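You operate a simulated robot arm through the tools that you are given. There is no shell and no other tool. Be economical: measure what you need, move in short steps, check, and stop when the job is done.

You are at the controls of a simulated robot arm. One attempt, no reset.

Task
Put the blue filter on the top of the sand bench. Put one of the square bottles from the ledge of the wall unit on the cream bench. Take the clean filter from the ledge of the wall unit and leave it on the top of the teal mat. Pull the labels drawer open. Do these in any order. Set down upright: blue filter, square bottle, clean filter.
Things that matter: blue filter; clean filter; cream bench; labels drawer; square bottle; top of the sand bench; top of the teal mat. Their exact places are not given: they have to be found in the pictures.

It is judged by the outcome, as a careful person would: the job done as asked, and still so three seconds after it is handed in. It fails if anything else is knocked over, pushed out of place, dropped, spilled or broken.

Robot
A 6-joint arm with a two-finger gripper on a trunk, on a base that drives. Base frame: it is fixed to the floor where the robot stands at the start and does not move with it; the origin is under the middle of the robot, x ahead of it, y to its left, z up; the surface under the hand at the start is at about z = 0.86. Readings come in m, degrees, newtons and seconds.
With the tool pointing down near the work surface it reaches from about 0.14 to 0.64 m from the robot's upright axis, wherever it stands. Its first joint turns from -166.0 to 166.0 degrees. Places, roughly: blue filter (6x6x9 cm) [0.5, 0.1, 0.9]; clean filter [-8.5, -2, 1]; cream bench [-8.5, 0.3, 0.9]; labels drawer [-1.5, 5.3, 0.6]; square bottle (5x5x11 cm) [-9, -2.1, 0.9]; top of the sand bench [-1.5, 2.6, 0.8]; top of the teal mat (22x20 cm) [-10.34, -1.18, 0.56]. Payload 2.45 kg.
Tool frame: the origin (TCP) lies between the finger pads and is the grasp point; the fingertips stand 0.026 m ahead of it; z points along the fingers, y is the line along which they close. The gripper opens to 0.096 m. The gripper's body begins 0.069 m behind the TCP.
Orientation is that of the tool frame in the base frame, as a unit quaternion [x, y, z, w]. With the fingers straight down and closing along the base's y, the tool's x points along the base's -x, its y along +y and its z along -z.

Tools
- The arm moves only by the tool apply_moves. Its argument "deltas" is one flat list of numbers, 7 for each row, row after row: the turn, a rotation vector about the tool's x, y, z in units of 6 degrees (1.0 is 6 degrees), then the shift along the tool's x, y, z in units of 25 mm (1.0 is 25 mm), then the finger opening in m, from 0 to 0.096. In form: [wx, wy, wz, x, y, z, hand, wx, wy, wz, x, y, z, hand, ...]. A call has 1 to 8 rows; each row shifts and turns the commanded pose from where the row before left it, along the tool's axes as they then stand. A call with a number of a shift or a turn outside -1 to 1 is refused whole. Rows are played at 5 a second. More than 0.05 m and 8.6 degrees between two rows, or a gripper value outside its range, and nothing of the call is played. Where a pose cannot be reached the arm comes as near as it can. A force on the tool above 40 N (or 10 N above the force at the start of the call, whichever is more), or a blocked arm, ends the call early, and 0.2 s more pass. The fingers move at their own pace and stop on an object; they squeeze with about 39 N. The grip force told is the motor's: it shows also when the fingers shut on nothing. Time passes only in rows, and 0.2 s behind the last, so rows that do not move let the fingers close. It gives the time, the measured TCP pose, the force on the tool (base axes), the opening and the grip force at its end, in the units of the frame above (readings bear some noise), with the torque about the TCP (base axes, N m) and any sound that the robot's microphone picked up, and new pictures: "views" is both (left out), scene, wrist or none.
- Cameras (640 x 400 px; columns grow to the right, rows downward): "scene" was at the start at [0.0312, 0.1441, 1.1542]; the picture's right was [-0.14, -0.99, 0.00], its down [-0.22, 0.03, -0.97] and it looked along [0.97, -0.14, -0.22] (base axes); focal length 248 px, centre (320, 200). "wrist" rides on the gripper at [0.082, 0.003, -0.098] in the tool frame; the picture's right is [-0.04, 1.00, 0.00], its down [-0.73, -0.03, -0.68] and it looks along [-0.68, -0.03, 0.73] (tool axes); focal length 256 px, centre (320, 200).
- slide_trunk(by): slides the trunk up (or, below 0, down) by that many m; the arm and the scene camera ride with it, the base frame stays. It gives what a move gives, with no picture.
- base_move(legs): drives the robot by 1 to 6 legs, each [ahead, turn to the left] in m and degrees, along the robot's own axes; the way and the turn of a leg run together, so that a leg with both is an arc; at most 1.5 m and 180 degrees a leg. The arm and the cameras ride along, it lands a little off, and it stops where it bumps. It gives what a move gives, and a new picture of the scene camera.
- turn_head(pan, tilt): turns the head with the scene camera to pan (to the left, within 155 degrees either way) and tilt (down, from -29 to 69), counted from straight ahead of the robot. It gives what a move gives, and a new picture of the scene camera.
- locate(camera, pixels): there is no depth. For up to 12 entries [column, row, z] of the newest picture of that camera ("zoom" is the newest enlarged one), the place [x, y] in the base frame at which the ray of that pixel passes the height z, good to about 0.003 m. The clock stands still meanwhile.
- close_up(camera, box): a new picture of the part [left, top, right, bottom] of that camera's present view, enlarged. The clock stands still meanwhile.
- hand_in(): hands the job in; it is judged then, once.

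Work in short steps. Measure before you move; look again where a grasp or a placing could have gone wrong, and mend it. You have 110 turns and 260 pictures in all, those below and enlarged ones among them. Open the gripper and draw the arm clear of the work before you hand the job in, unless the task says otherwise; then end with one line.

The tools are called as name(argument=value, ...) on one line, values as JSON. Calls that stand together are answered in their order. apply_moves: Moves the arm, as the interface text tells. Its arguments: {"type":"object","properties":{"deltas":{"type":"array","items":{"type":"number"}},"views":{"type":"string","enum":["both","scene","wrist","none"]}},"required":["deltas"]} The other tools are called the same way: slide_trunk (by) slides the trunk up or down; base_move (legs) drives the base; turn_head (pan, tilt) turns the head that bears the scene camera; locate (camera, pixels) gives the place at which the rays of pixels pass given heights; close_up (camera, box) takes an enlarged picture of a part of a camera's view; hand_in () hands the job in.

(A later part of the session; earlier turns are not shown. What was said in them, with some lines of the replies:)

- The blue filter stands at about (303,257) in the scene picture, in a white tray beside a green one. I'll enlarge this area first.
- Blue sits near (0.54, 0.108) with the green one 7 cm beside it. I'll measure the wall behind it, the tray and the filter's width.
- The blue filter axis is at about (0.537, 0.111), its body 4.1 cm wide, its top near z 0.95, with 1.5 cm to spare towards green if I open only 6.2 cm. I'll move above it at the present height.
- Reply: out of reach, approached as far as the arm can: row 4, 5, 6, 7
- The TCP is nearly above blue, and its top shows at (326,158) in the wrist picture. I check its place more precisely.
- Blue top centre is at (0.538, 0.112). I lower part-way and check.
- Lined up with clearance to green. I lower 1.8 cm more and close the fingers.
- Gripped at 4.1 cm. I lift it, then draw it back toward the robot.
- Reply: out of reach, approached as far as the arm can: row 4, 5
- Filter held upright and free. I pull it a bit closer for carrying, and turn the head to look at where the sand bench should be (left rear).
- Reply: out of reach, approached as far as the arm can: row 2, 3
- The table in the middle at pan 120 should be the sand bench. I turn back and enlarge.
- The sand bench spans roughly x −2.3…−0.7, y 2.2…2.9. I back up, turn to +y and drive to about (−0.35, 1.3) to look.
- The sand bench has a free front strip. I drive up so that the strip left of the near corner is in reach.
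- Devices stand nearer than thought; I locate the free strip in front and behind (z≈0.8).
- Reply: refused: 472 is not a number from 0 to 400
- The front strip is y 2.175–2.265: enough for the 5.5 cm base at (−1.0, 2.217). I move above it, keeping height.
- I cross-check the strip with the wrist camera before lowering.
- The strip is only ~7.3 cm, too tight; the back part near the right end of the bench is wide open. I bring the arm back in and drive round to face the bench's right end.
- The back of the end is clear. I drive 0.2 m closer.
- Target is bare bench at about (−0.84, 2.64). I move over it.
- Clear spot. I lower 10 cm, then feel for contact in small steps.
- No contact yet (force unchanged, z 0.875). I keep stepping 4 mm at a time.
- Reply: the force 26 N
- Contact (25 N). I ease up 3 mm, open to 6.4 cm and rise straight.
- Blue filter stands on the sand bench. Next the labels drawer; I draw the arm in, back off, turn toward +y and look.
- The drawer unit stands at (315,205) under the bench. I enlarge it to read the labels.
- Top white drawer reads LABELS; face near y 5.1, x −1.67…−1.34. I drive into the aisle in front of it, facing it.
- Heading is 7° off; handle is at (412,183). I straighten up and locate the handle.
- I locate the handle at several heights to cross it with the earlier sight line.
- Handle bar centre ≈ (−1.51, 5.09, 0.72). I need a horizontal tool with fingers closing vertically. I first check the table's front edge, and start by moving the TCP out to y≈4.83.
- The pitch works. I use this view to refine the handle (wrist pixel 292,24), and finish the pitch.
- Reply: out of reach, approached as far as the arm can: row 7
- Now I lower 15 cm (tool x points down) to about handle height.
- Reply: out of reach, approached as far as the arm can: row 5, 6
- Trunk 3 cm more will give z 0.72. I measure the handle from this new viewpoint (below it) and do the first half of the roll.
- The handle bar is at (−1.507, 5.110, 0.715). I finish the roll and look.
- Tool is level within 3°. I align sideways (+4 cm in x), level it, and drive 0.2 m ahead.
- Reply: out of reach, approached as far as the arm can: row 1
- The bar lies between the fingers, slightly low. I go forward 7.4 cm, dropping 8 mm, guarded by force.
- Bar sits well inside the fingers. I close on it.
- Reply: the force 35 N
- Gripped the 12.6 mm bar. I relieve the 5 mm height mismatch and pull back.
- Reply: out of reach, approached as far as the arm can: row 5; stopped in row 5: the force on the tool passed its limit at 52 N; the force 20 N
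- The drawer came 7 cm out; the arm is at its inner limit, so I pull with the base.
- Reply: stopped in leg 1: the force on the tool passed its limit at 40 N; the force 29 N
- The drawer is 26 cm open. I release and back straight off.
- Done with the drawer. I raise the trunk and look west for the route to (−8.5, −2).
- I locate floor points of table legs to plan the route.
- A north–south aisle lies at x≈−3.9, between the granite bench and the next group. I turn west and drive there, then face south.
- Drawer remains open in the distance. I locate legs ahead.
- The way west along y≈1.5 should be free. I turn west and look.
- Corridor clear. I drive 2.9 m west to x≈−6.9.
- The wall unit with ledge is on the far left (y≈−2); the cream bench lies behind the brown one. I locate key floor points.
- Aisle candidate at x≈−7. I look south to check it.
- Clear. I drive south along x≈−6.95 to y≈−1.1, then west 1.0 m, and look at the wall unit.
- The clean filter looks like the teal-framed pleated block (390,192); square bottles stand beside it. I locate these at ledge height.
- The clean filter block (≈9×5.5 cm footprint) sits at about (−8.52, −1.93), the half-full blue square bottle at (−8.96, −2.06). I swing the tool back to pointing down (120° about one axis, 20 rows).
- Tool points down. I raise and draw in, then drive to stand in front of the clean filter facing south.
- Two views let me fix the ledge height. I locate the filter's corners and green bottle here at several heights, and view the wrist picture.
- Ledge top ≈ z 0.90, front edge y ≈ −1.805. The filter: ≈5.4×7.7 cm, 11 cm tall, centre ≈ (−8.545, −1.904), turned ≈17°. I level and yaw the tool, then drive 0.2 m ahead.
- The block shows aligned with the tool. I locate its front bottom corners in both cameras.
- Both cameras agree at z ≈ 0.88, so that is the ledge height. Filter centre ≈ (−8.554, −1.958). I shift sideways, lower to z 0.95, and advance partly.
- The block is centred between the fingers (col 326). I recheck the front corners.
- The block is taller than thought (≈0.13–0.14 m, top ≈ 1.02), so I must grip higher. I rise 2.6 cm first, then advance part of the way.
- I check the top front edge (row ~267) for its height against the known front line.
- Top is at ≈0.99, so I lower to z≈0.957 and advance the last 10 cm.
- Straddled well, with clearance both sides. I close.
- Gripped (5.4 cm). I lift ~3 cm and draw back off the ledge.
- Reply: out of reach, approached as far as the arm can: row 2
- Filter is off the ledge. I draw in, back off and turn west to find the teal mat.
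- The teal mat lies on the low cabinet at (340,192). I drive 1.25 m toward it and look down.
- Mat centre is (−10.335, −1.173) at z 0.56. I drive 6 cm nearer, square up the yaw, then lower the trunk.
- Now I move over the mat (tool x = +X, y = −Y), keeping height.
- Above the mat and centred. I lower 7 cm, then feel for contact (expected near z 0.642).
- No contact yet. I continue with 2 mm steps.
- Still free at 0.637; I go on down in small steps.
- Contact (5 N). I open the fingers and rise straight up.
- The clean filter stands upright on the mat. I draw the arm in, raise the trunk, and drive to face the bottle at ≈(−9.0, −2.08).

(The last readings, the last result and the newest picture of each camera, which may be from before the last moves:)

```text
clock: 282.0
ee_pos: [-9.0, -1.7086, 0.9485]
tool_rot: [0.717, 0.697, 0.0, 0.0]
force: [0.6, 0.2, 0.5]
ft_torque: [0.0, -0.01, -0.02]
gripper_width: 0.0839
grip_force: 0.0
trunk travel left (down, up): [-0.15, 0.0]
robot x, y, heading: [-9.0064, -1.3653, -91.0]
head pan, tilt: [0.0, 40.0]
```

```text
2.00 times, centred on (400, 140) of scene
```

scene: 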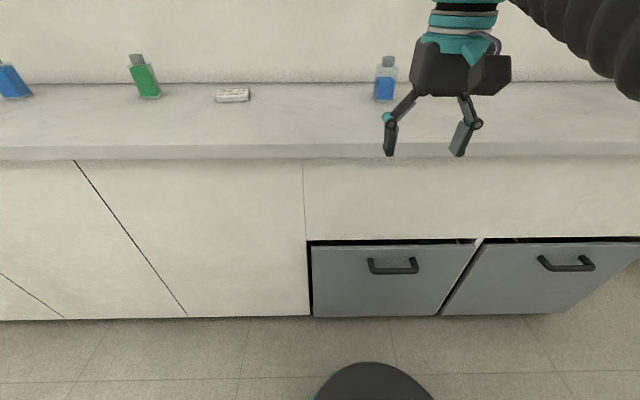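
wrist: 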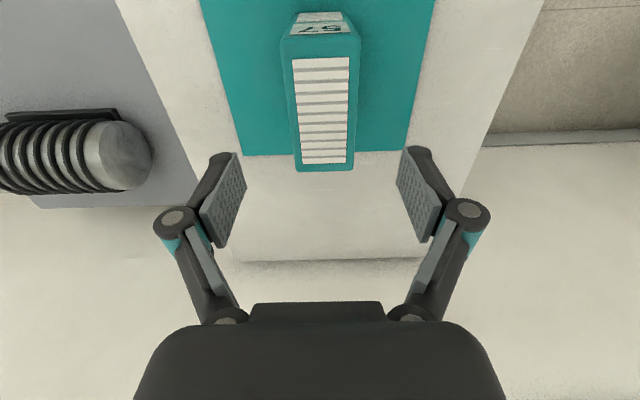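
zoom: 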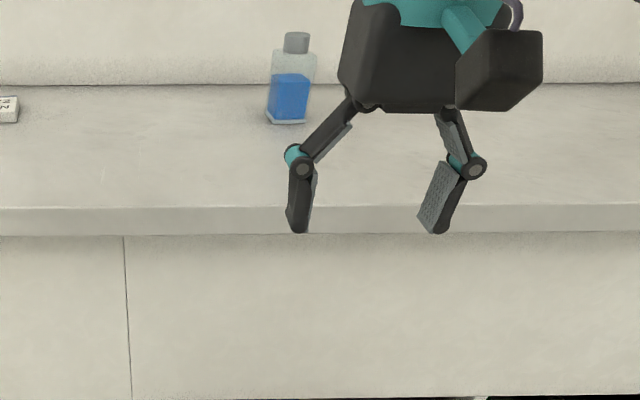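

I locate the bottle's front bottom edge at z 0.88 and its cap.

locate(camera="zoom", pixels=[[267, 121, 0.88], [306, 123, 0.88], [314, 108, 0.88], [274, 75, 0.93], [296, 36, 0.99], [260, 85, 0.88]])

apply_moves(deltas=[0, 0, 0, 0, 0, 0, 0.084], views="wrist")

```text
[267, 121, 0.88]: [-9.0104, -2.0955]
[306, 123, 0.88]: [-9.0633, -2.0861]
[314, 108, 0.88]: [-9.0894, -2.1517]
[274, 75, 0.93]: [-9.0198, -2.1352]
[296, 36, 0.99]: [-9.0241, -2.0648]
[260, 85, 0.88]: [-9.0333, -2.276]
```

```text
clock: 282.4
ee_pos: [-8.9999, -1.7089, 0.9497]
tool_rot: [0.717, 0.698, 0.0, 0.0]
force: [0.2, 0.5, 0.2]
ft_torque: [0.03, 0.02, -0.01]
gripper_width: 0.0839
grip_force: 0.0
trunk travel left (down, up): [-0.15, 0.0]
robot x, y, heading: [-9.0054, -1.3618, -91.0]
head pan, tilt: [0.0, 40.0]
```

wrist: 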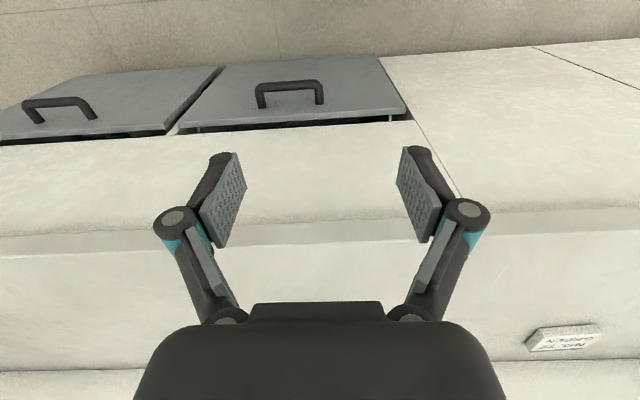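

Bottle: ≈5.3 cm square, yaw −10°, centre ≈ (−9.041, −2.116). I yaw the tool to match and drive 15 cm nearer.

apply_moves(deltas=[0, 0, 0.7, 0, 0, 0, 0.084, 0, 0, 0.7, 0, 0, 0, 0.084, 0, 0, 0, 0, 0, 0, 0.084], views="none")

base_move(legs=[[0.15, 0]])

apply_moves(deltas=[0, 0, 0, 0, 0, 0, 0.084], views="wrist")

```text
clock: 283.2
ee_pos: [-9.0012, -1.7074, 0.9498]
tool_rot: [0.767, 0.642, 0.0, 0.001]
force: [-1.6, -0.5, -0.4]
ft_torque: [0.01, -0.02, 0.0]
gripper_width: 0.084
grip_force: 0.1
trunk travel left (down, up): [-0.15, 0.0]
robot x, y, heading: [-9.006, -1.3693, -91.1]
head pan, tilt: [0.0, 40.0]
```

```text
clock: 284.5
ee_pos: [-9.0039, -1.8552, 0.9497]
tool_rot: [0.767, 0.642, 0.001, 0.0]
force: [0.4, -0.5, 0.6]
ft_torque: [0.03, 0.0, 0.03]
gripper_width: 0.0838
grip_force: 0.0
trunk travel left (down, up): [-0.15, 0.0]
robot x, y, heading: [-9.0057, -1.5138, -91.0]
head pan, tilt: [0.0, 40.0]
```

scene: 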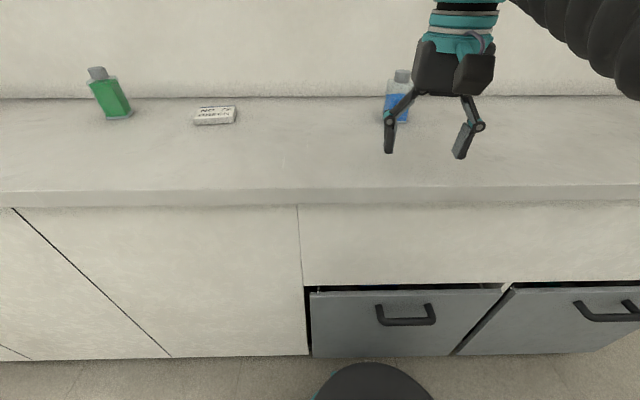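

```text
clock: 284.9
ee_pos: [-9.0046, -1.856, 0.9495]
tool_rot: [0.768, 0.641, 0.0, 0.001]
force: [-0.7, 0.0, 0.0]
ft_torque: [0.02, 0.02, 0.0]
gripper_width: 0.0841
grip_force: 0.1
trunk travel left (down, up): [-0.15, 0.0]
robot x, y, heading: [-9.0094, -1.5152, -91.0]
head pan, tilt: [0.0, 40.0]
```

wrist: 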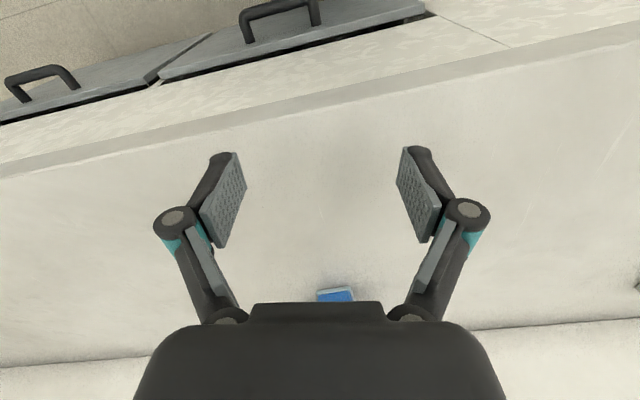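

The bottle's base shows at (335,293). I lower to z≈0.94 and advance 10 cm, then re-measure.

apply_moves(deltas=[0, 0, 0, -1, 0, 0.2, 0.084, 0, 0, 0, -1, 0, 0.2, 0.084, 0, 0, 0, -1, 0, 0, 0.084, 0, 0, 0, -1, 0, 0, 0.084, 0, 0, 0, 0, 0, 0, 0.084])

close_up(camera="wrist", box=[220, 160, 420, 310])

```text
clock: 286.1
ee_pos: [-9.0206, -1.9532, 0.9404]
tool_rot: [0.767, 0.642, 0.0, 0.0]
force: [-0.3, 0.4, 1.2]
ft_torque: [0.03, 0.0, -0.04]
gripper_width: 0.0839
grip_force: 0.1
trunk travel left (down, up): [-0.15, 0.0]
robot x, y, heading: [-9.0092, -1.5096, -91.1]
head pan, tilt: [0.0, 40.0]
```

scene: 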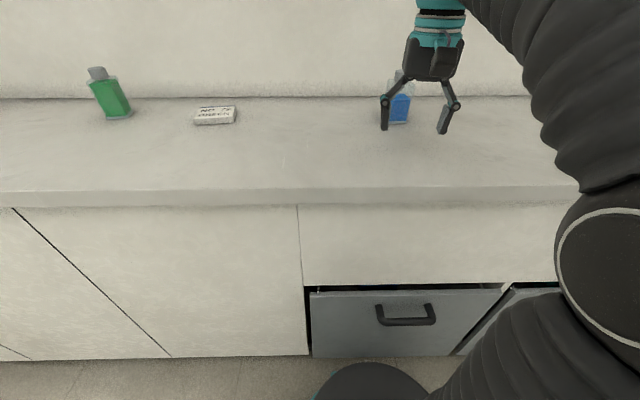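
wrist: 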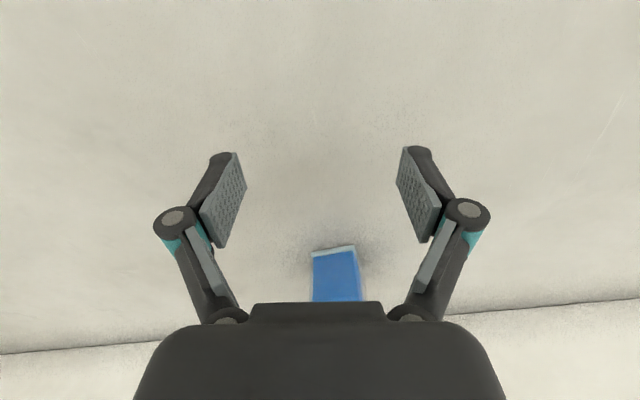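

```text
2.67 times, centred on (320, 235) of wrist
```

zoom: 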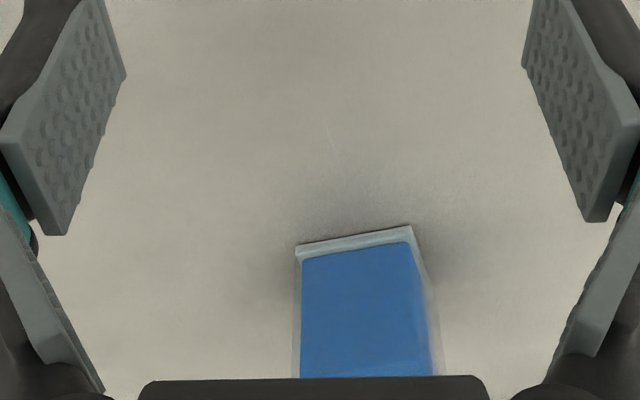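

The bottle's front edge still tilts vs the tool; I locate both corners.

locate(camera="zoom", pixels=[[295, 248, 0.88], [411, 227, 0.88], [295, 248, 0.885], [411, 227, 0.885]])

```text
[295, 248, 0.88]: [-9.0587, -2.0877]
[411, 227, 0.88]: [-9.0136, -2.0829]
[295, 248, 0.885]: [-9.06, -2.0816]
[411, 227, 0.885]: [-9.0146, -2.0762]
```

The wrist view shows the yaw is really ≈ +6° (centre ≈ (−9.034, −2.110)). I turn the tool 16° back and shift sideways, then look.

apply_moves(deltas=[0, 0, -0.9, 0, 0, 0, 0.084, 0, 0, -0.9, 0, 0, 0, 0.084, 0, 0, -0.87, 0, 0, 0, 0.084, 0, 0, 0, 0, -0.6, 0, 0.084, 0, 0, 0, 0, -0.58, 0, 0.084, 0, 0, 0, -1, 0, 0, 0.084, 0, 0, 0, 0, 0, 0, 0.084], views="none")

close_up(camera="wrist", box=[220, 160, 420, 310])

```text
clock: 287.7
ee_pos: [-9.0476, -1.9837, 0.9404]
tool_rot: [0.67, 0.743, -0.001, 0.001]
force: [0.3, -0.1, 0.1]
ft_torque: [0.0, -0.03, 0.03]
gripper_width: 0.0839
grip_force: 0.1
trunk travel left (down, up): [-0.15, 0.0]
robot x, y, heading: [-9.0096, -1.5126, -91.1]
head pan, tilt: [0.0, 40.0]
```

```text
2.67 times, centred on (320, 235) of wrist
```

zoom: 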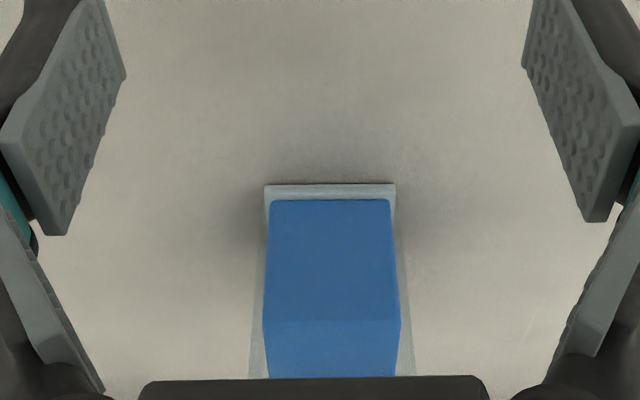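

Square-on now. I locate the front edge again.

locate(camera="zoom", pixels=[[264, 185, 0.88], [396, 184, 0.88]])

```text
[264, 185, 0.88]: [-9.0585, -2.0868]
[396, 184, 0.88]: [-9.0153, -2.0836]
```

Aligned laterally; 12.5 cm remain. I advance 11 cm and check clearance to the cap.

apply_moves(deltas=[0, 0, 0, -1, 0, 0, 0.084, 0, 0, 0, -1, 0, 0, 0.084, 0, 0, 0, -1, 0, 0, 0.084, 0, 0, 0, -1, 0, 0, 0.084, 0, 0, 0, 0, 0, 0, 0.084])

close_up(camera="scene", box=[320, 40, 480, 150])

```text
clock: 288.9
ee_pos: [-9.038, -2.0811, 0.9387]
tool_rot: [0.67, 0.743, 0.0, 0.0]
force: [0.6, -0.3, 0.6]
ft_torque: [-0.01, -0.02, -0.03]
gripper_width: 0.084
grip_force: 0.0
trunk travel left (down, up): [-0.15, 0.0]
robot x, y, heading: [-9.0045, -1.512, -91.1]
head pan, tilt: [0.0, 40.0]
```

scene: 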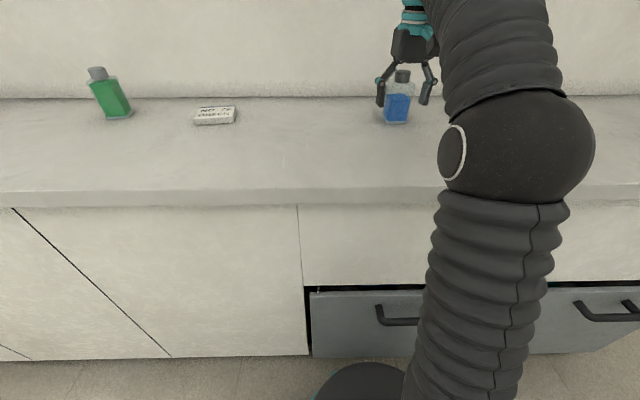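
wrist: 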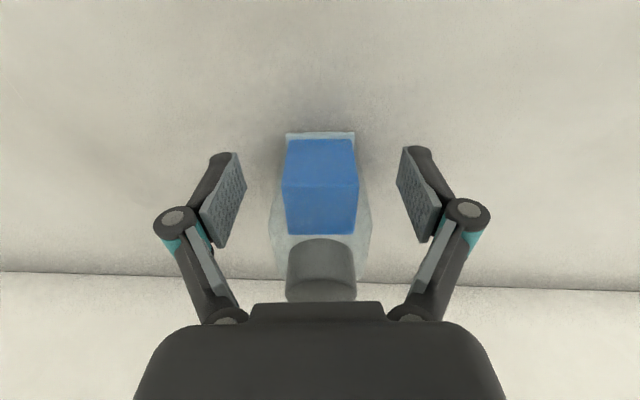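

```text
3.64 times, centred on (400, 95) of scene
```

zoom: 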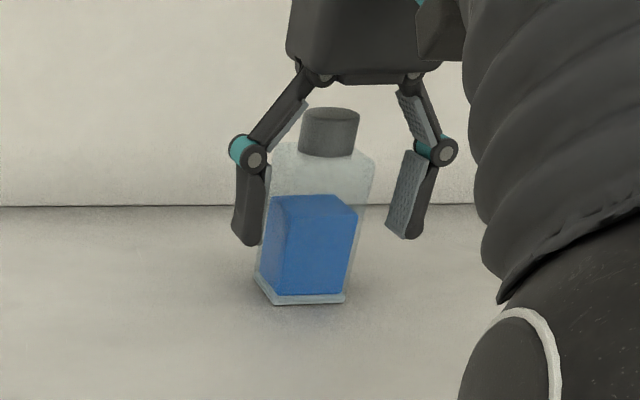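

Check the cap's top height with the wrist view before the last 2.7 cm.

locate(camera="wrist", pixels=[[321, 291, 0.98], [321, 291, 0.99], [321, 291, 1.0]])

```text
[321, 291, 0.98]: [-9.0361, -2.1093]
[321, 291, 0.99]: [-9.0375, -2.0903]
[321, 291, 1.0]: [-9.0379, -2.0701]
```

Cap top ≈0.98, well under the palm (1.008). I advance and close.

apply_moves(deltas=[0, 0, 0, -0.55, 0, 0, 0.084, 0, 0, 0, -0.55, 0, 0, 0.084, 0, 0, 0, 0, 0, 0, 0.084, 0, 0, 0, 0, 0, 0, 0.03, 0, 0, 0, 0, 0, 0, 0.03, 0, 0, 0, 0, 0, 0, 0.03, 0, 0, 0, 0, 0, 0, 0.03])

```text
clock: 290.5
ee_pos: [-9.0355, -2.1091, 0.9399]
tool_rot: [0.67, 0.743, -0.001, 0.001]
force: [-1.2, -1.8, 5.5]
ft_torque: [-0.03, 0.1, -0.04]
gripper_width: 0.0471
grip_force: 38.7
trunk travel left (down, up): [-0.15, 0.0]
robot x, y, heading: [-9.0075, -1.5131, -91.3]
head pan, tilt: [0.0, 40.0]
```

scene: 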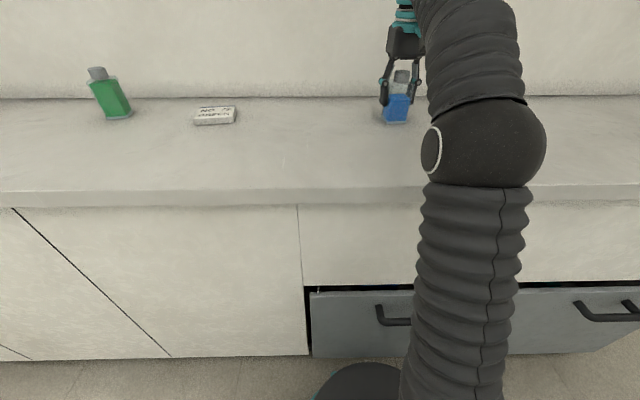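
wrist: 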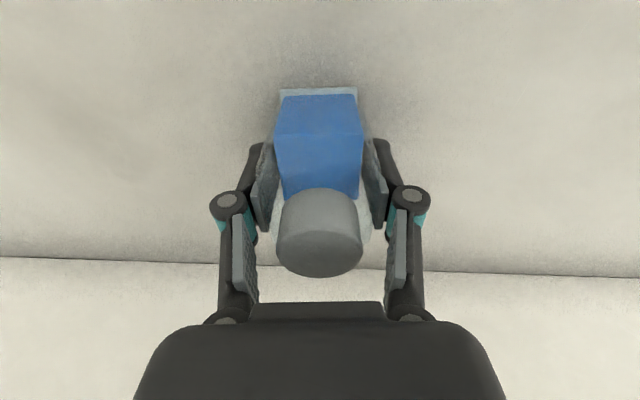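

Gripped (4.7 cm). I lift and draw back.

apply_moves(deltas=[0, 0, 0, 0, 0, -0.5, 0.03, 0, 0, 0, 0, 0, -0.5, 0.03, 0, 0, 0, 0.8, 0, -0.3, 0.03, 0, 0, 0, 1, 0, -0.3, 0.03, 0, 0, 0, 1, 0, -0.3, 0.03, 0, 0, 0, 1, 0, 0, 0.03, 0, 0, 0, 1, 0, 0, 0.03, 0, 0, 0, 1, 0, 0, 0.03], views="scene")

apply_moves(deltas=[0, 0, 0, 1, 0, 0, 0.03, 0, 0, 0, 1, 0, 0, 0.03, 0, 0, 0, 1, 0, 0, 0.03, 0, 0, 0, 1, 0, 0, 0.03, 0, 0, 0, 1, 0, 0, 0.03], views="wrist")

```text
clock: 292.3
ee_pos: [-9.0519, -1.9624, 0.9814]
tool_rot: [0.67, 0.743, 0.0, -0.001]
force: [-0.4, -0.6, -1.4]
ft_torque: [0.01, 0.0, -0.02]
gripper_width: 0.0472
grip_force: 39.0
out of reach, approached as far as the arm can: row 2
trunk travel left (down, up): [-0.15, 0.0]
robot x, y, heading: [-9.007, -1.5143, -91.1]
head pan, tilt: [0.0, 40.0]
```

scene: 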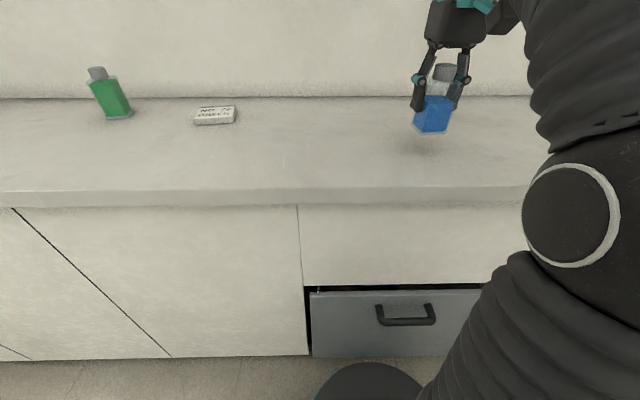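

```text
clock: 293.5
ee_pos: [-9.0629, -1.8353, 0.9799]
tool_rot: [0.67, 0.743, 0.0, 0.0]
force: [-0.2, -1.6, -1.8]
ft_torque: [0.03, -0.02, 0.03]
gripper_width: 0.0475
grip_force: 39.0
trunk travel left (down, up): [-0.15, 0.0]
robot x, y, heading: [-9.0092, -1.5121, -91.0]
head pan, tilt: [0.0, 40.0]
```

wrist: 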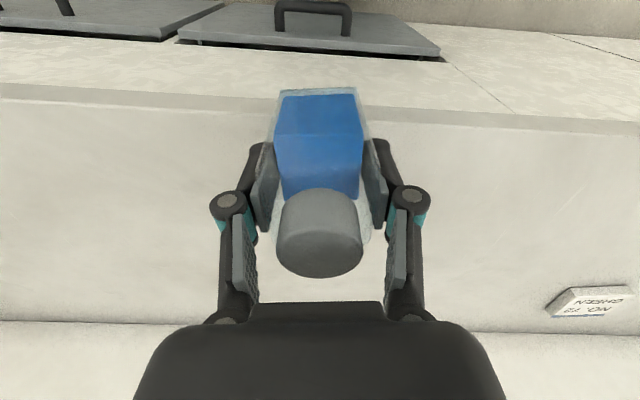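

Bottle in hand. I back off 0.45 m, turn to face north and look at the cream bench.

base_move(legs=[[-0.4, 0], [0, -90], [0, -60]])

turn_head(pan=-20, tilt=20)

close_up(camera="scene", box=[120, 60, 520, 310])

```text
clock: 302.4
ee_pos: [-9.1251, -0.8065, 0.9803]
tool_rot: [0.899, -0.438, 0.0, 0.0]
force: [0.6, 0.1, -1.6]
ft_torque: [0.02, 0.03, 0.01]
gripper_width: 0.0471
grip_force: 39.2
trunk travel left (down, up): [-0.15, 0.0]
robot x, y, heading: [-9.0017, -1.106, 121.1]
head pan, tilt: [0.0, 40.0]
```

scene: 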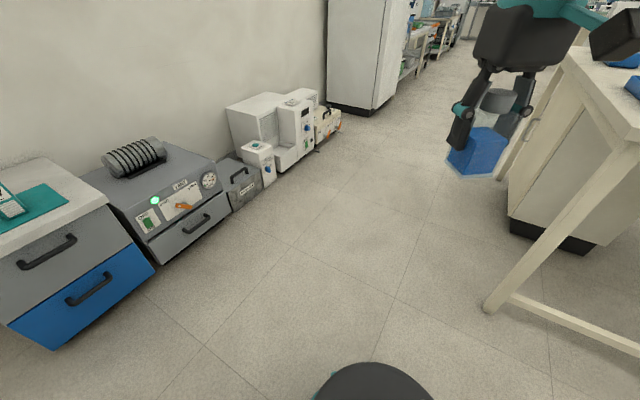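

```text
clock: 303.3
ee_pos: [-9.1252, -0.8054, 0.9806]
tool_rot: [0.899, -0.438, -0.001, 0.0]
force: [-0.4, -0.8, -1.7]
ft_torque: [0.01, -0.01, 0.03]
gripper_width: 0.0472
grip_force: 39.0
trunk travel left (down, up): [-0.15, 0.0]
robot x, y, heading: [-8.9989, -1.1078, 121.0]
head pan, tilt: [-20.0, 20.0]
```

scene: 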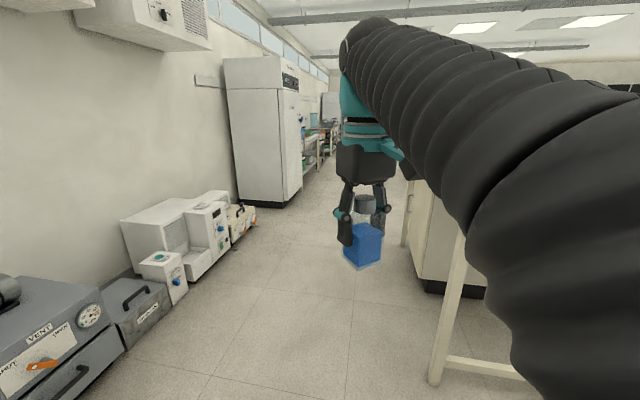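

```text
1.60 times, centred on (320, 185) of scene
```

zoom: 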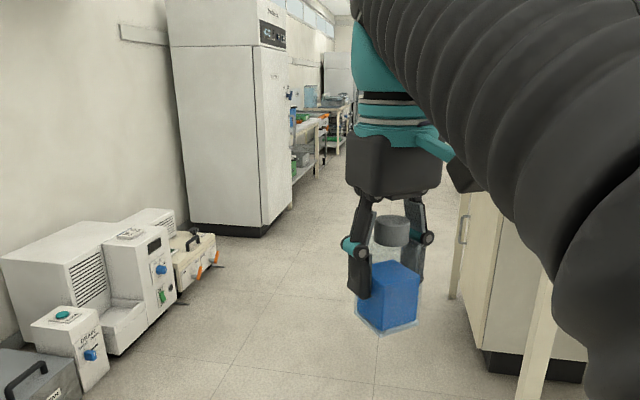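

The arm hides the bench. I turn right to heading ~35° and look left.

base_move(legs=[[0, -86]])

turn_head(pan=40, tilt=22)

close_up(camera="scene", box=[160, 60, 560, 310])

```text
clock: 307.5
ee_pos: [-8.7, -0.9789, 0.9794]
tool_rot: [-0.333, 0.943, 0.0, 0.001]
force: [0.2, 0.1, -1.3]
ft_torque: [-0.03, 0.0, 0.04]
gripper_width: 0.047
grip_force: 39.1
trunk travel left (down, up): [-0.15, 0.0]
robot x, y, heading: [-9.0041, -1.1129, 31.9]
head pan, tilt: [-20.0, 20.0]
```

scene: 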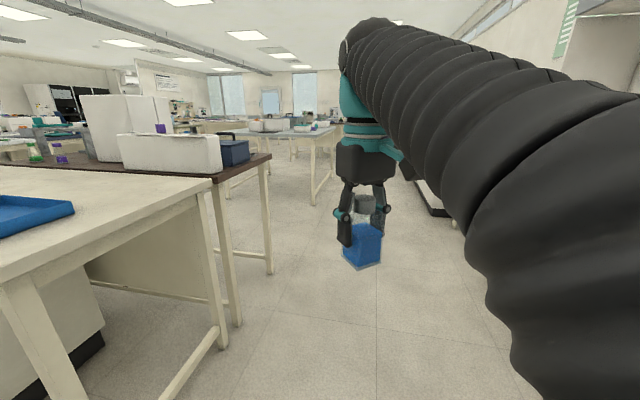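

```text
clock: 308.8
ee_pos: [-8.6994, -0.9788, 0.9793]
tool_rot: [-0.333, 0.943, 0.0, 0.001]
force: [0.7, -0.2, -1.9]
ft_torque: [0.0, -0.01, -0.01]
gripper_width: 0.047
grip_force: 39.0
trunk travel left (down, up): [-0.15, 0.0]
robot x, y, heading: [-9.0003, -1.1081, 32.0]
head pan, tilt: [40.0, 22.0]
```

scene: 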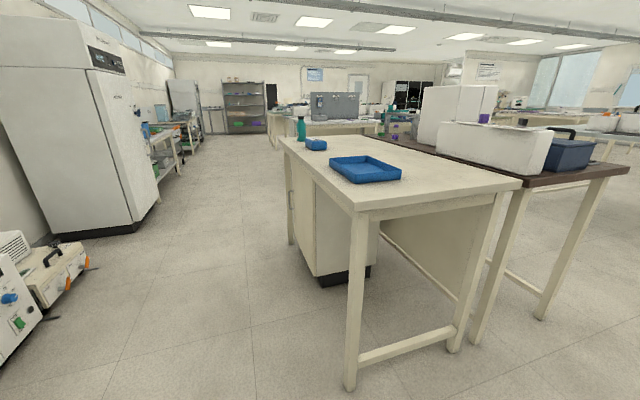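

```text
1.60 times, centred on (360, 185) of scene
```

zoom: 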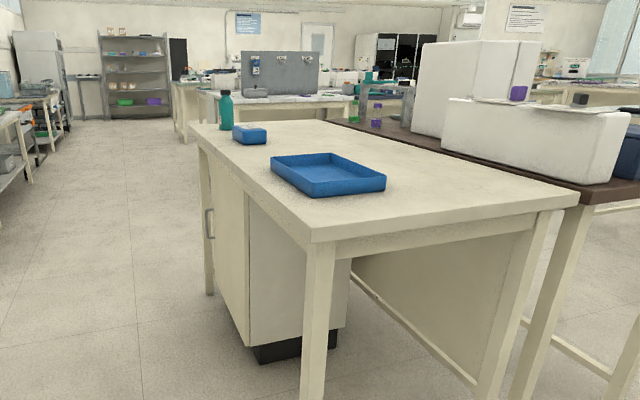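

The cream bench is nearly empty; free area is at its near end, right of the blue tray. I locate its corners.

locate(camera="scene", pixels=[[355, 212, 0.85], [520, 184, 0.85], [350, 387, 0], [453, 350, 0], [345, 184, 0.85], [400, 180, 0.85], [440, 185, 0.85], [279, 137, 0.85], [290, 242, 0], [355, 212, 0.83]])

```text
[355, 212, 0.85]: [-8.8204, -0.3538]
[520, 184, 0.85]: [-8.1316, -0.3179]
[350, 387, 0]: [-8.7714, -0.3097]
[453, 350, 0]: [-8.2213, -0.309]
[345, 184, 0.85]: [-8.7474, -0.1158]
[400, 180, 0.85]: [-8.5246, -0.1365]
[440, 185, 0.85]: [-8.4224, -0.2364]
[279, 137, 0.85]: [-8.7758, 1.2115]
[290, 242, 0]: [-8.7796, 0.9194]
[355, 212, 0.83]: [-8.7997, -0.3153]
```

I drive 0.68 m along this heading and turn left 58° to face the bench end near (−8.42, −0.73).

base_move(legs=[[0.68, 0], [0, 58]])

turn_head(pan=0, tilt=40)

```text
clock: 315.1
ee_pos: [-8.3701, -0.4281, 0.9797]
tool_rot: [0.748, -0.663, -0.001, -0.001]
force: [-0.8, 0.2, -1.0]
ft_torque: [-0.03, 0.01, 0.01]
gripper_width: 0.0469
grip_force: 39.2
trunk travel left (down, up): [-0.15, 0.0]
robot x, y, heading: [-8.4173, -0.7517, 90.2]
head pan, tilt: [40.0, 22.0]
```

scene: 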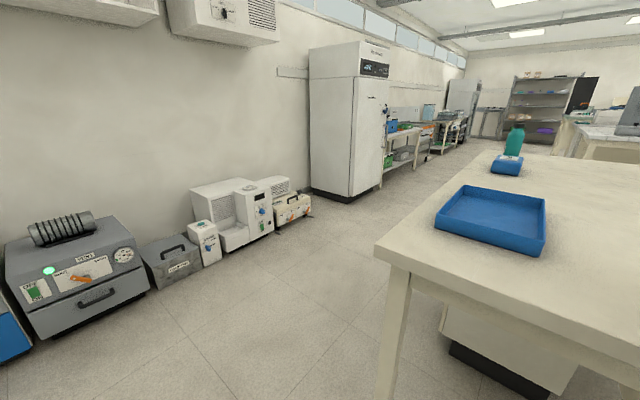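

```text
clock: 316.2
ee_pos: [-8.37, -0.4277, 0.98]
tool_rot: [0.748, -0.663, -0.001, -0.001]
force: [-0.2, -0.7, -1.1]
ft_torque: [0.0, -0.05, 0.0]
gripper_width: 0.0471
grip_force: 38.7
trunk travel left (down, up): [-0.15, 0.0]
robot x, y, heading: [-8.4166, -0.7507, 90.0]
head pan, tilt: [0.0, 40.0]
```

scene: 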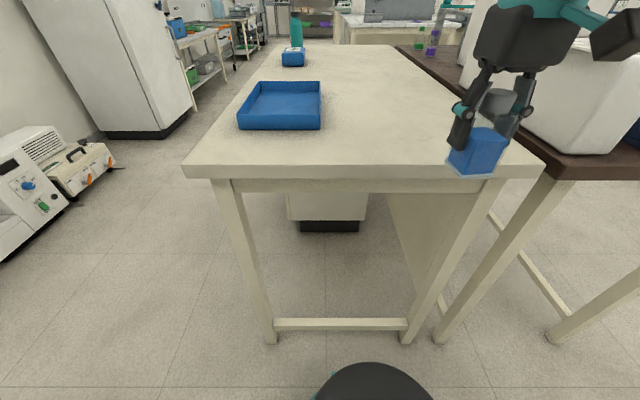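

I locate the tray, edges and a free spot near (400,135).

locate(camera="scene", pixels=[[360, 165, 0.85], [240, 130, 0.85], [321, 130, 0.85], [322, 90, 0.85], [400, 120, 0.85], [540, 165, 0.85], [185, 166, 0.85], [440, 90, 0.85]])

```text
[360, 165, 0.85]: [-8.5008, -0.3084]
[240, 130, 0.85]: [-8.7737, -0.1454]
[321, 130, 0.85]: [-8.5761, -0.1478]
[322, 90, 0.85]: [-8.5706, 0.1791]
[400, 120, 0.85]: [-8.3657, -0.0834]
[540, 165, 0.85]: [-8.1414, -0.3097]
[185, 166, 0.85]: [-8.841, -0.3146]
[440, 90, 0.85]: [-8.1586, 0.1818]
```

Target spot is (−8.38, −0.19), clear of the tray (x ≤ −8.57). I move over it.

apply_moves(deltas=[0, 0, 0, -0.94, -0.07, 0, 0.03, 0, 0, 0, -0.94, -0.07, 0, 0.03, 0, 0, 0, -0.94, -0.07, 0, 0.03, 0, 0, 0, -0.94, -0.07, 0, 0.03, 0, 0, 0, -0.94, -0.07, 0, 0.03, 0, 0, 0, -0.94, -0.07, 0, 0.03, 0, 0, 0, -0.94, -0.07, 0, 0.03, 0, 0, 0, -0.94, -0.07, 0, 0.03], views="none")

apply_moves(deltas=[0, 0, 0, -0.94, -0.07, 0, 0.03, 0, 0, 0, -0.94, -0.07, 0.4, 0.03, 0, 0, 0, 0, 0, 0.6, 0.03, 0, 0, 0, 0, 0, 0, 0.03])

```text
clock: 318.0
ee_pos: [-8.3776, -0.2398, 0.9805]
tool_rot: [0.749, -0.662, 0.0, -0.001]
force: [0.4, 0.2, -0.4]
ft_torque: [0.01, 0.0, -0.03]
gripper_width: 0.0471
grip_force: 39.0
trunk travel left (down, up): [-0.15, 0.0]
robot x, y, heading: [-8.416, -0.7519, 90.1]
head pan, tilt: [0.0, 40.0]
```

```text
clock: 319.0
ee_pos: [-8.3798, -0.1913, 0.9554]
tool_rot: [0.748, -0.664, 0.0, 0.0]
force: [0.4, 0.1, -1.4]
ft_torque: [0.02, -0.01, 0.0]
gripper_width: 0.0472
grip_force: 39.1
trunk travel left (down, up): [-0.15, 0.0]
robot x, y, heading: [-8.4191, -0.7524, 90.1]
head pan, tilt: [0.0, 40.0]
```

scene: 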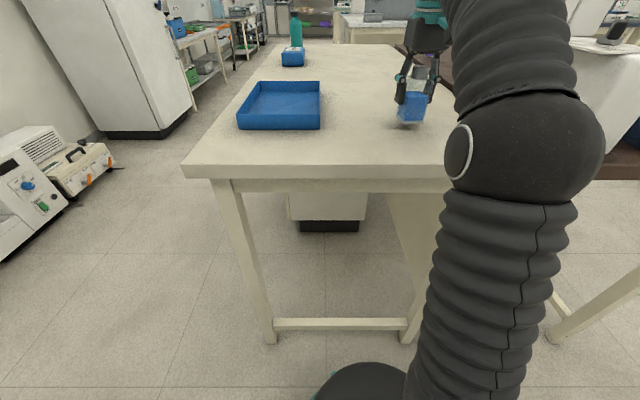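
wrist: 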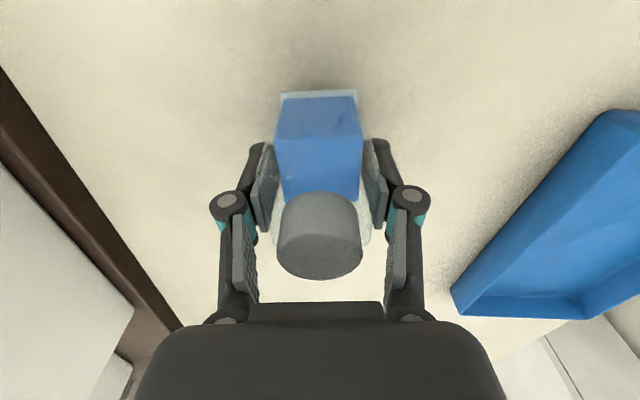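

Clear spot. I lower 3 cm then in 4 mm steps.

apply_moves(deltas=[0, 0, 0, 0, 0, 0.6, 0.03, 0, 0, 0, 0, 0, 0.6, 0.03, 0, 0, 0, 0, 0, 0, 0.03], views="none")

apply_moves(deltas=[0, 0, 0, 0, 0, 0.12, 0.03, 0, 0, 0, 0, 0, 0.12, 0.03, 0, 0, 0, 0, 0, 0, 0.03], views="none")

apply_moves(deltas=[0, 0, 0, 0, 0, 0.12, 0.03, 0, 0, 0, 0, 0, 0, 0.03], views="none")

apply_moves(deltas=[0, 0, 0, 0, 0, 0.12, 0.03, 0, 0, 0, 0, 0, 0, 0.03], views="scene")

```text
clock: 319.8
ee_pos: [-8.3795, -0.1944, 0.9259]
tool_rot: [0.749, -0.663, -0.002, -0.001]
force: [-1.6, -4.4, 25.0]
ft_torque: [-0.01, 0.05, 0.0]
gripper_width: 0.0475
grip_force: 39.7
trunk travel left (down, up): [-0.15, 0.0]
robot x, y, heading: [-8.4184, -0.7531, 90.2]
head pan, tilt: [0.0, 40.0]
```

```text
clock: 320.6
ee_pos: [-8.3797, -0.1936, 0.9201]
tool_rot: [0.748, -0.664, -0.002, -0.001]
force: [-0.8, 1.2, 25.2]
ft_torque: [0.04, 0.0, 0.05]
gripper_width: 0.0473
grip_force: 39.2
trunk travel left (down, up): [-0.15, 0.0]
robot x, y, heading: [-8.4206, -0.7484, 90.0]
head pan, tilt: [0.0, 40.0]
```

```text
clock: 321.2
ee_pos: [-8.379, -0.1924, 0.9169]
tool_rot: [0.749, -0.663, -0.001, -0.001]
force: [0.5, 0.6, 25.6]
ft_torque: [0.02, -0.05, 0.01]
gripper_width: 0.0472
grip_force: 39.1
trunk travel left (down, up): [-0.15, 0.0]
robot x, y, heading: [-8.4165, -0.7525, 89.9]
head pan, tilt: [0.0, 40.0]
```

```text
clock: 321.7
ee_pos: [-8.3806, -0.1923, 0.9169]
tool_rot: [0.748, -0.663, -0.002, -0.003]
force: [0.6, -1.9, 12.7]
ft_torque: [-0.42, 0.12, 0.05]
gripper_width: 0.047
grip_force: 38.6
trunk travel left (down, up): [-0.15, 0.0]
robot x, y, heading: [-8.417, -0.7513, 89.8]
head pan, tilt: [0.0, 40.0]
stopped in row 2: the force on the tool passed its limit at 41 N (the readings are from after the stop); the commanded pose is now the measured one
```

scene: 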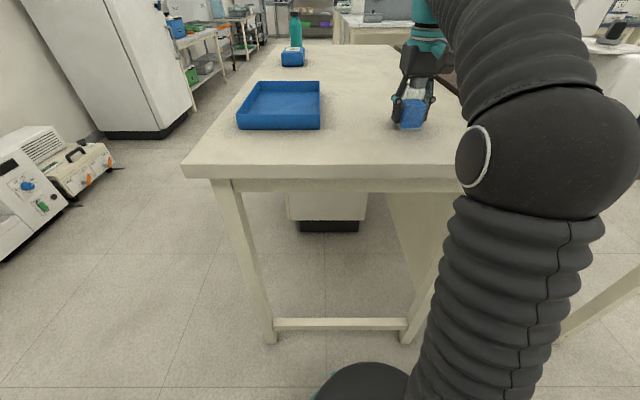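

It touched at 0.926 and the bottle slid slightly in the grip; it now rests firmly on the bench. I ease up slightly, open and rise.

apply_moves(deltas=[0, 0, 0, 0, 0, -0.05, 0.03, 0, 0, 0, 0, 0, 0, 0.08, 0, 0, 0, 0, 0, 0, 0.08, 0, 0, 0, 0, 0, -0.6, 0.08, 0, 0, 0, 0, 0, -0.8, 0.08, 0, 0, 0, 0, 0, -0.8, 0.08, 0, 0, 0, 0, 0, 0, 0.08])

close_up(camera="scene", box=[330, 20, 490, 160])

```text
clock: 323.3
ee_pos: [-8.3801, -0.1917, 0.9703]
tool_rot: [0.748, -0.664, -0.001, -0.003]
force: [0.3, 0.1, 0.4]
ft_torque: [0.02, -0.04, -0.01]
gripper_width: 0.08
grip_force: 0.0
trunk travel left (down, up): [-0.15, 0.0]
robot x, y, heading: [-8.4181, -0.7535, 90.1]
head pan, tilt: [0.0, 40.0]
```

scene: 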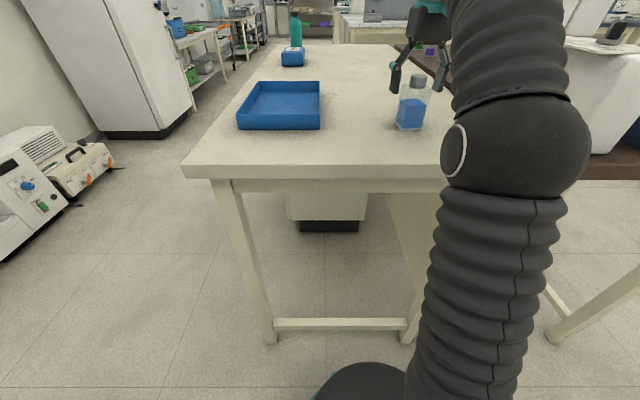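
wrist: 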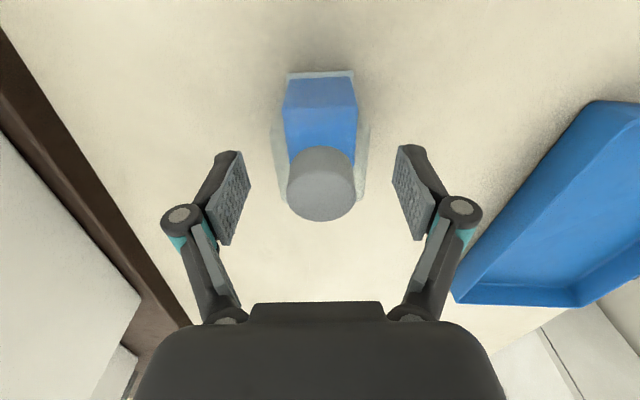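

```text
2.86 times, centred on (410, 90) of scene
```

zoom: 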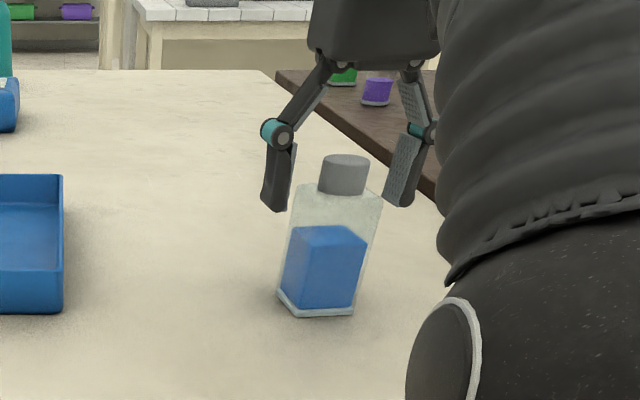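

The bottle stands upright. I withdraw the arm straight back and check.

apply_moves(deltas=[0, 0, 0, 1, 0, 0, 0.08, 0, 0, 0, 1, 0, 0, 0.08, 0, 0, 0, 1, 0, 0, 0.08, 0, 0, 0, 1, 0, 0, 0.08, 0, 0, 0, 1, 0, 0, 0.08, 0, 0, 0, 1, 0, 0, 0.08, 0, 0, 0, 1, 0, 0, 0.08, 0, 0, 0, 1, 0, 0, 0.08], views="none")

base_move(legs=[[-0.25, 0]])

turn_head(pan=95, tilt=20)

close_up(camera="scene", box=[180, 110, 460, 300])

```text
clock: 325.1
ee_pos: [-8.3561, -0.3896, 0.9704]
tool_rot: [0.748, -0.663, -0.002, -0.002]
force: [-0.4, -0.4, 0.9]
ft_torque: [-0.05, 0.0, 0.0]
gripper_width: 0.0801
grip_force: 0.0
trunk travel left (down, up): [-0.15, 0.0]
robot x, y, heading: [-8.418, -0.7502, 89.7]
head pan, tilt: [0.0, 40.0]
```

```text
clock: 326.9
ee_pos: [-8.3561, -0.646, 0.9706]
tool_rot: [0.747, -0.665, -0.002, -0.002]
force: [-0.3, 0.7, -0.1]
ft_torque: [-0.03, 0.03, 0.0]
gripper_width: 0.0798
grip_force: 0.1
trunk travel left (down, up): [-0.15, 0.0]
robot x, y, heading: [-8.4206, -1.0113, 89.3]
head pan, tilt: [0.0, 40.0]
```

scene: 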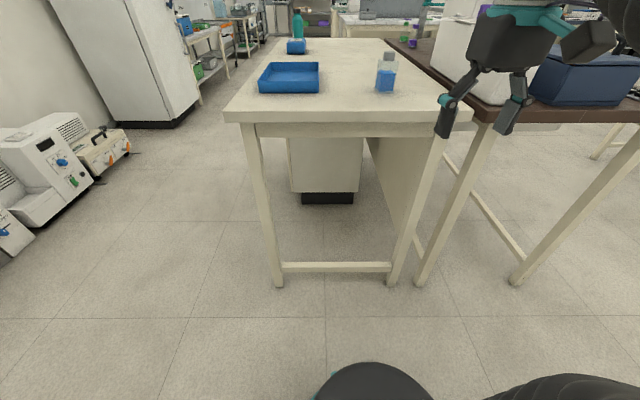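

```text
clock: 328.6
ee_pos: [-8.3562, -0.6462, 0.9716]
tool_rot: [0.747, -0.665, -0.001, -0.003]
force: [-0.9, 0.1, 0.0]
ft_torque: [0.0, -0.04, -0.03]
gripper_width: 0.0801
grip_force: 0.0
trunk travel left (down, up): [-0.15, 0.0]
robot x, y, heading: [-8.4185, -1.0072, 89.6]
head pan, tilt: [95.0, 20.0]
```

scene: 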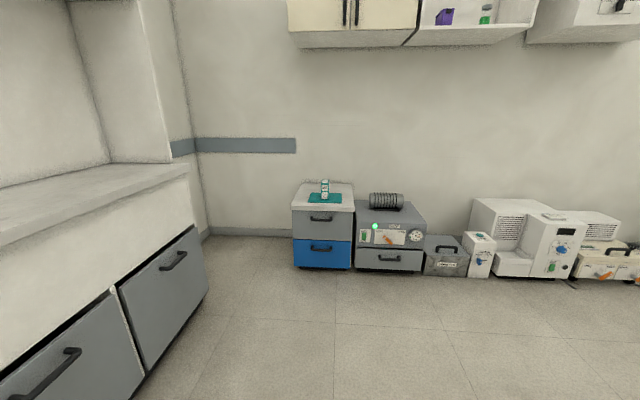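

```text
2.11 times, centred on (320, 205) of scene
```

zoom: 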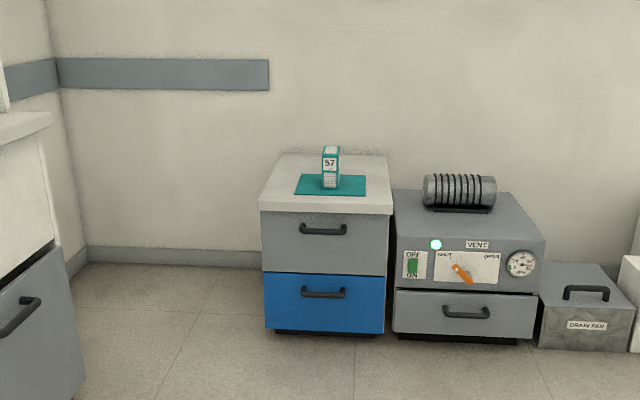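

Everything is in place: the bottle is upright on the cream bench, the filter is upright on the mat, the blue filter was left standing on the sand bench and the labels drawer was left open. The gripper is open and clear, so I hand in.

hand_in()

```text
The job is handed in.
```

All four tasks are done and handed in: the blue filter is upright on the sand bench, a square bottle is upright on the cream bench, the clean filter is upright on the teal mat, and the labels drawer is pulled about 26 cm open.
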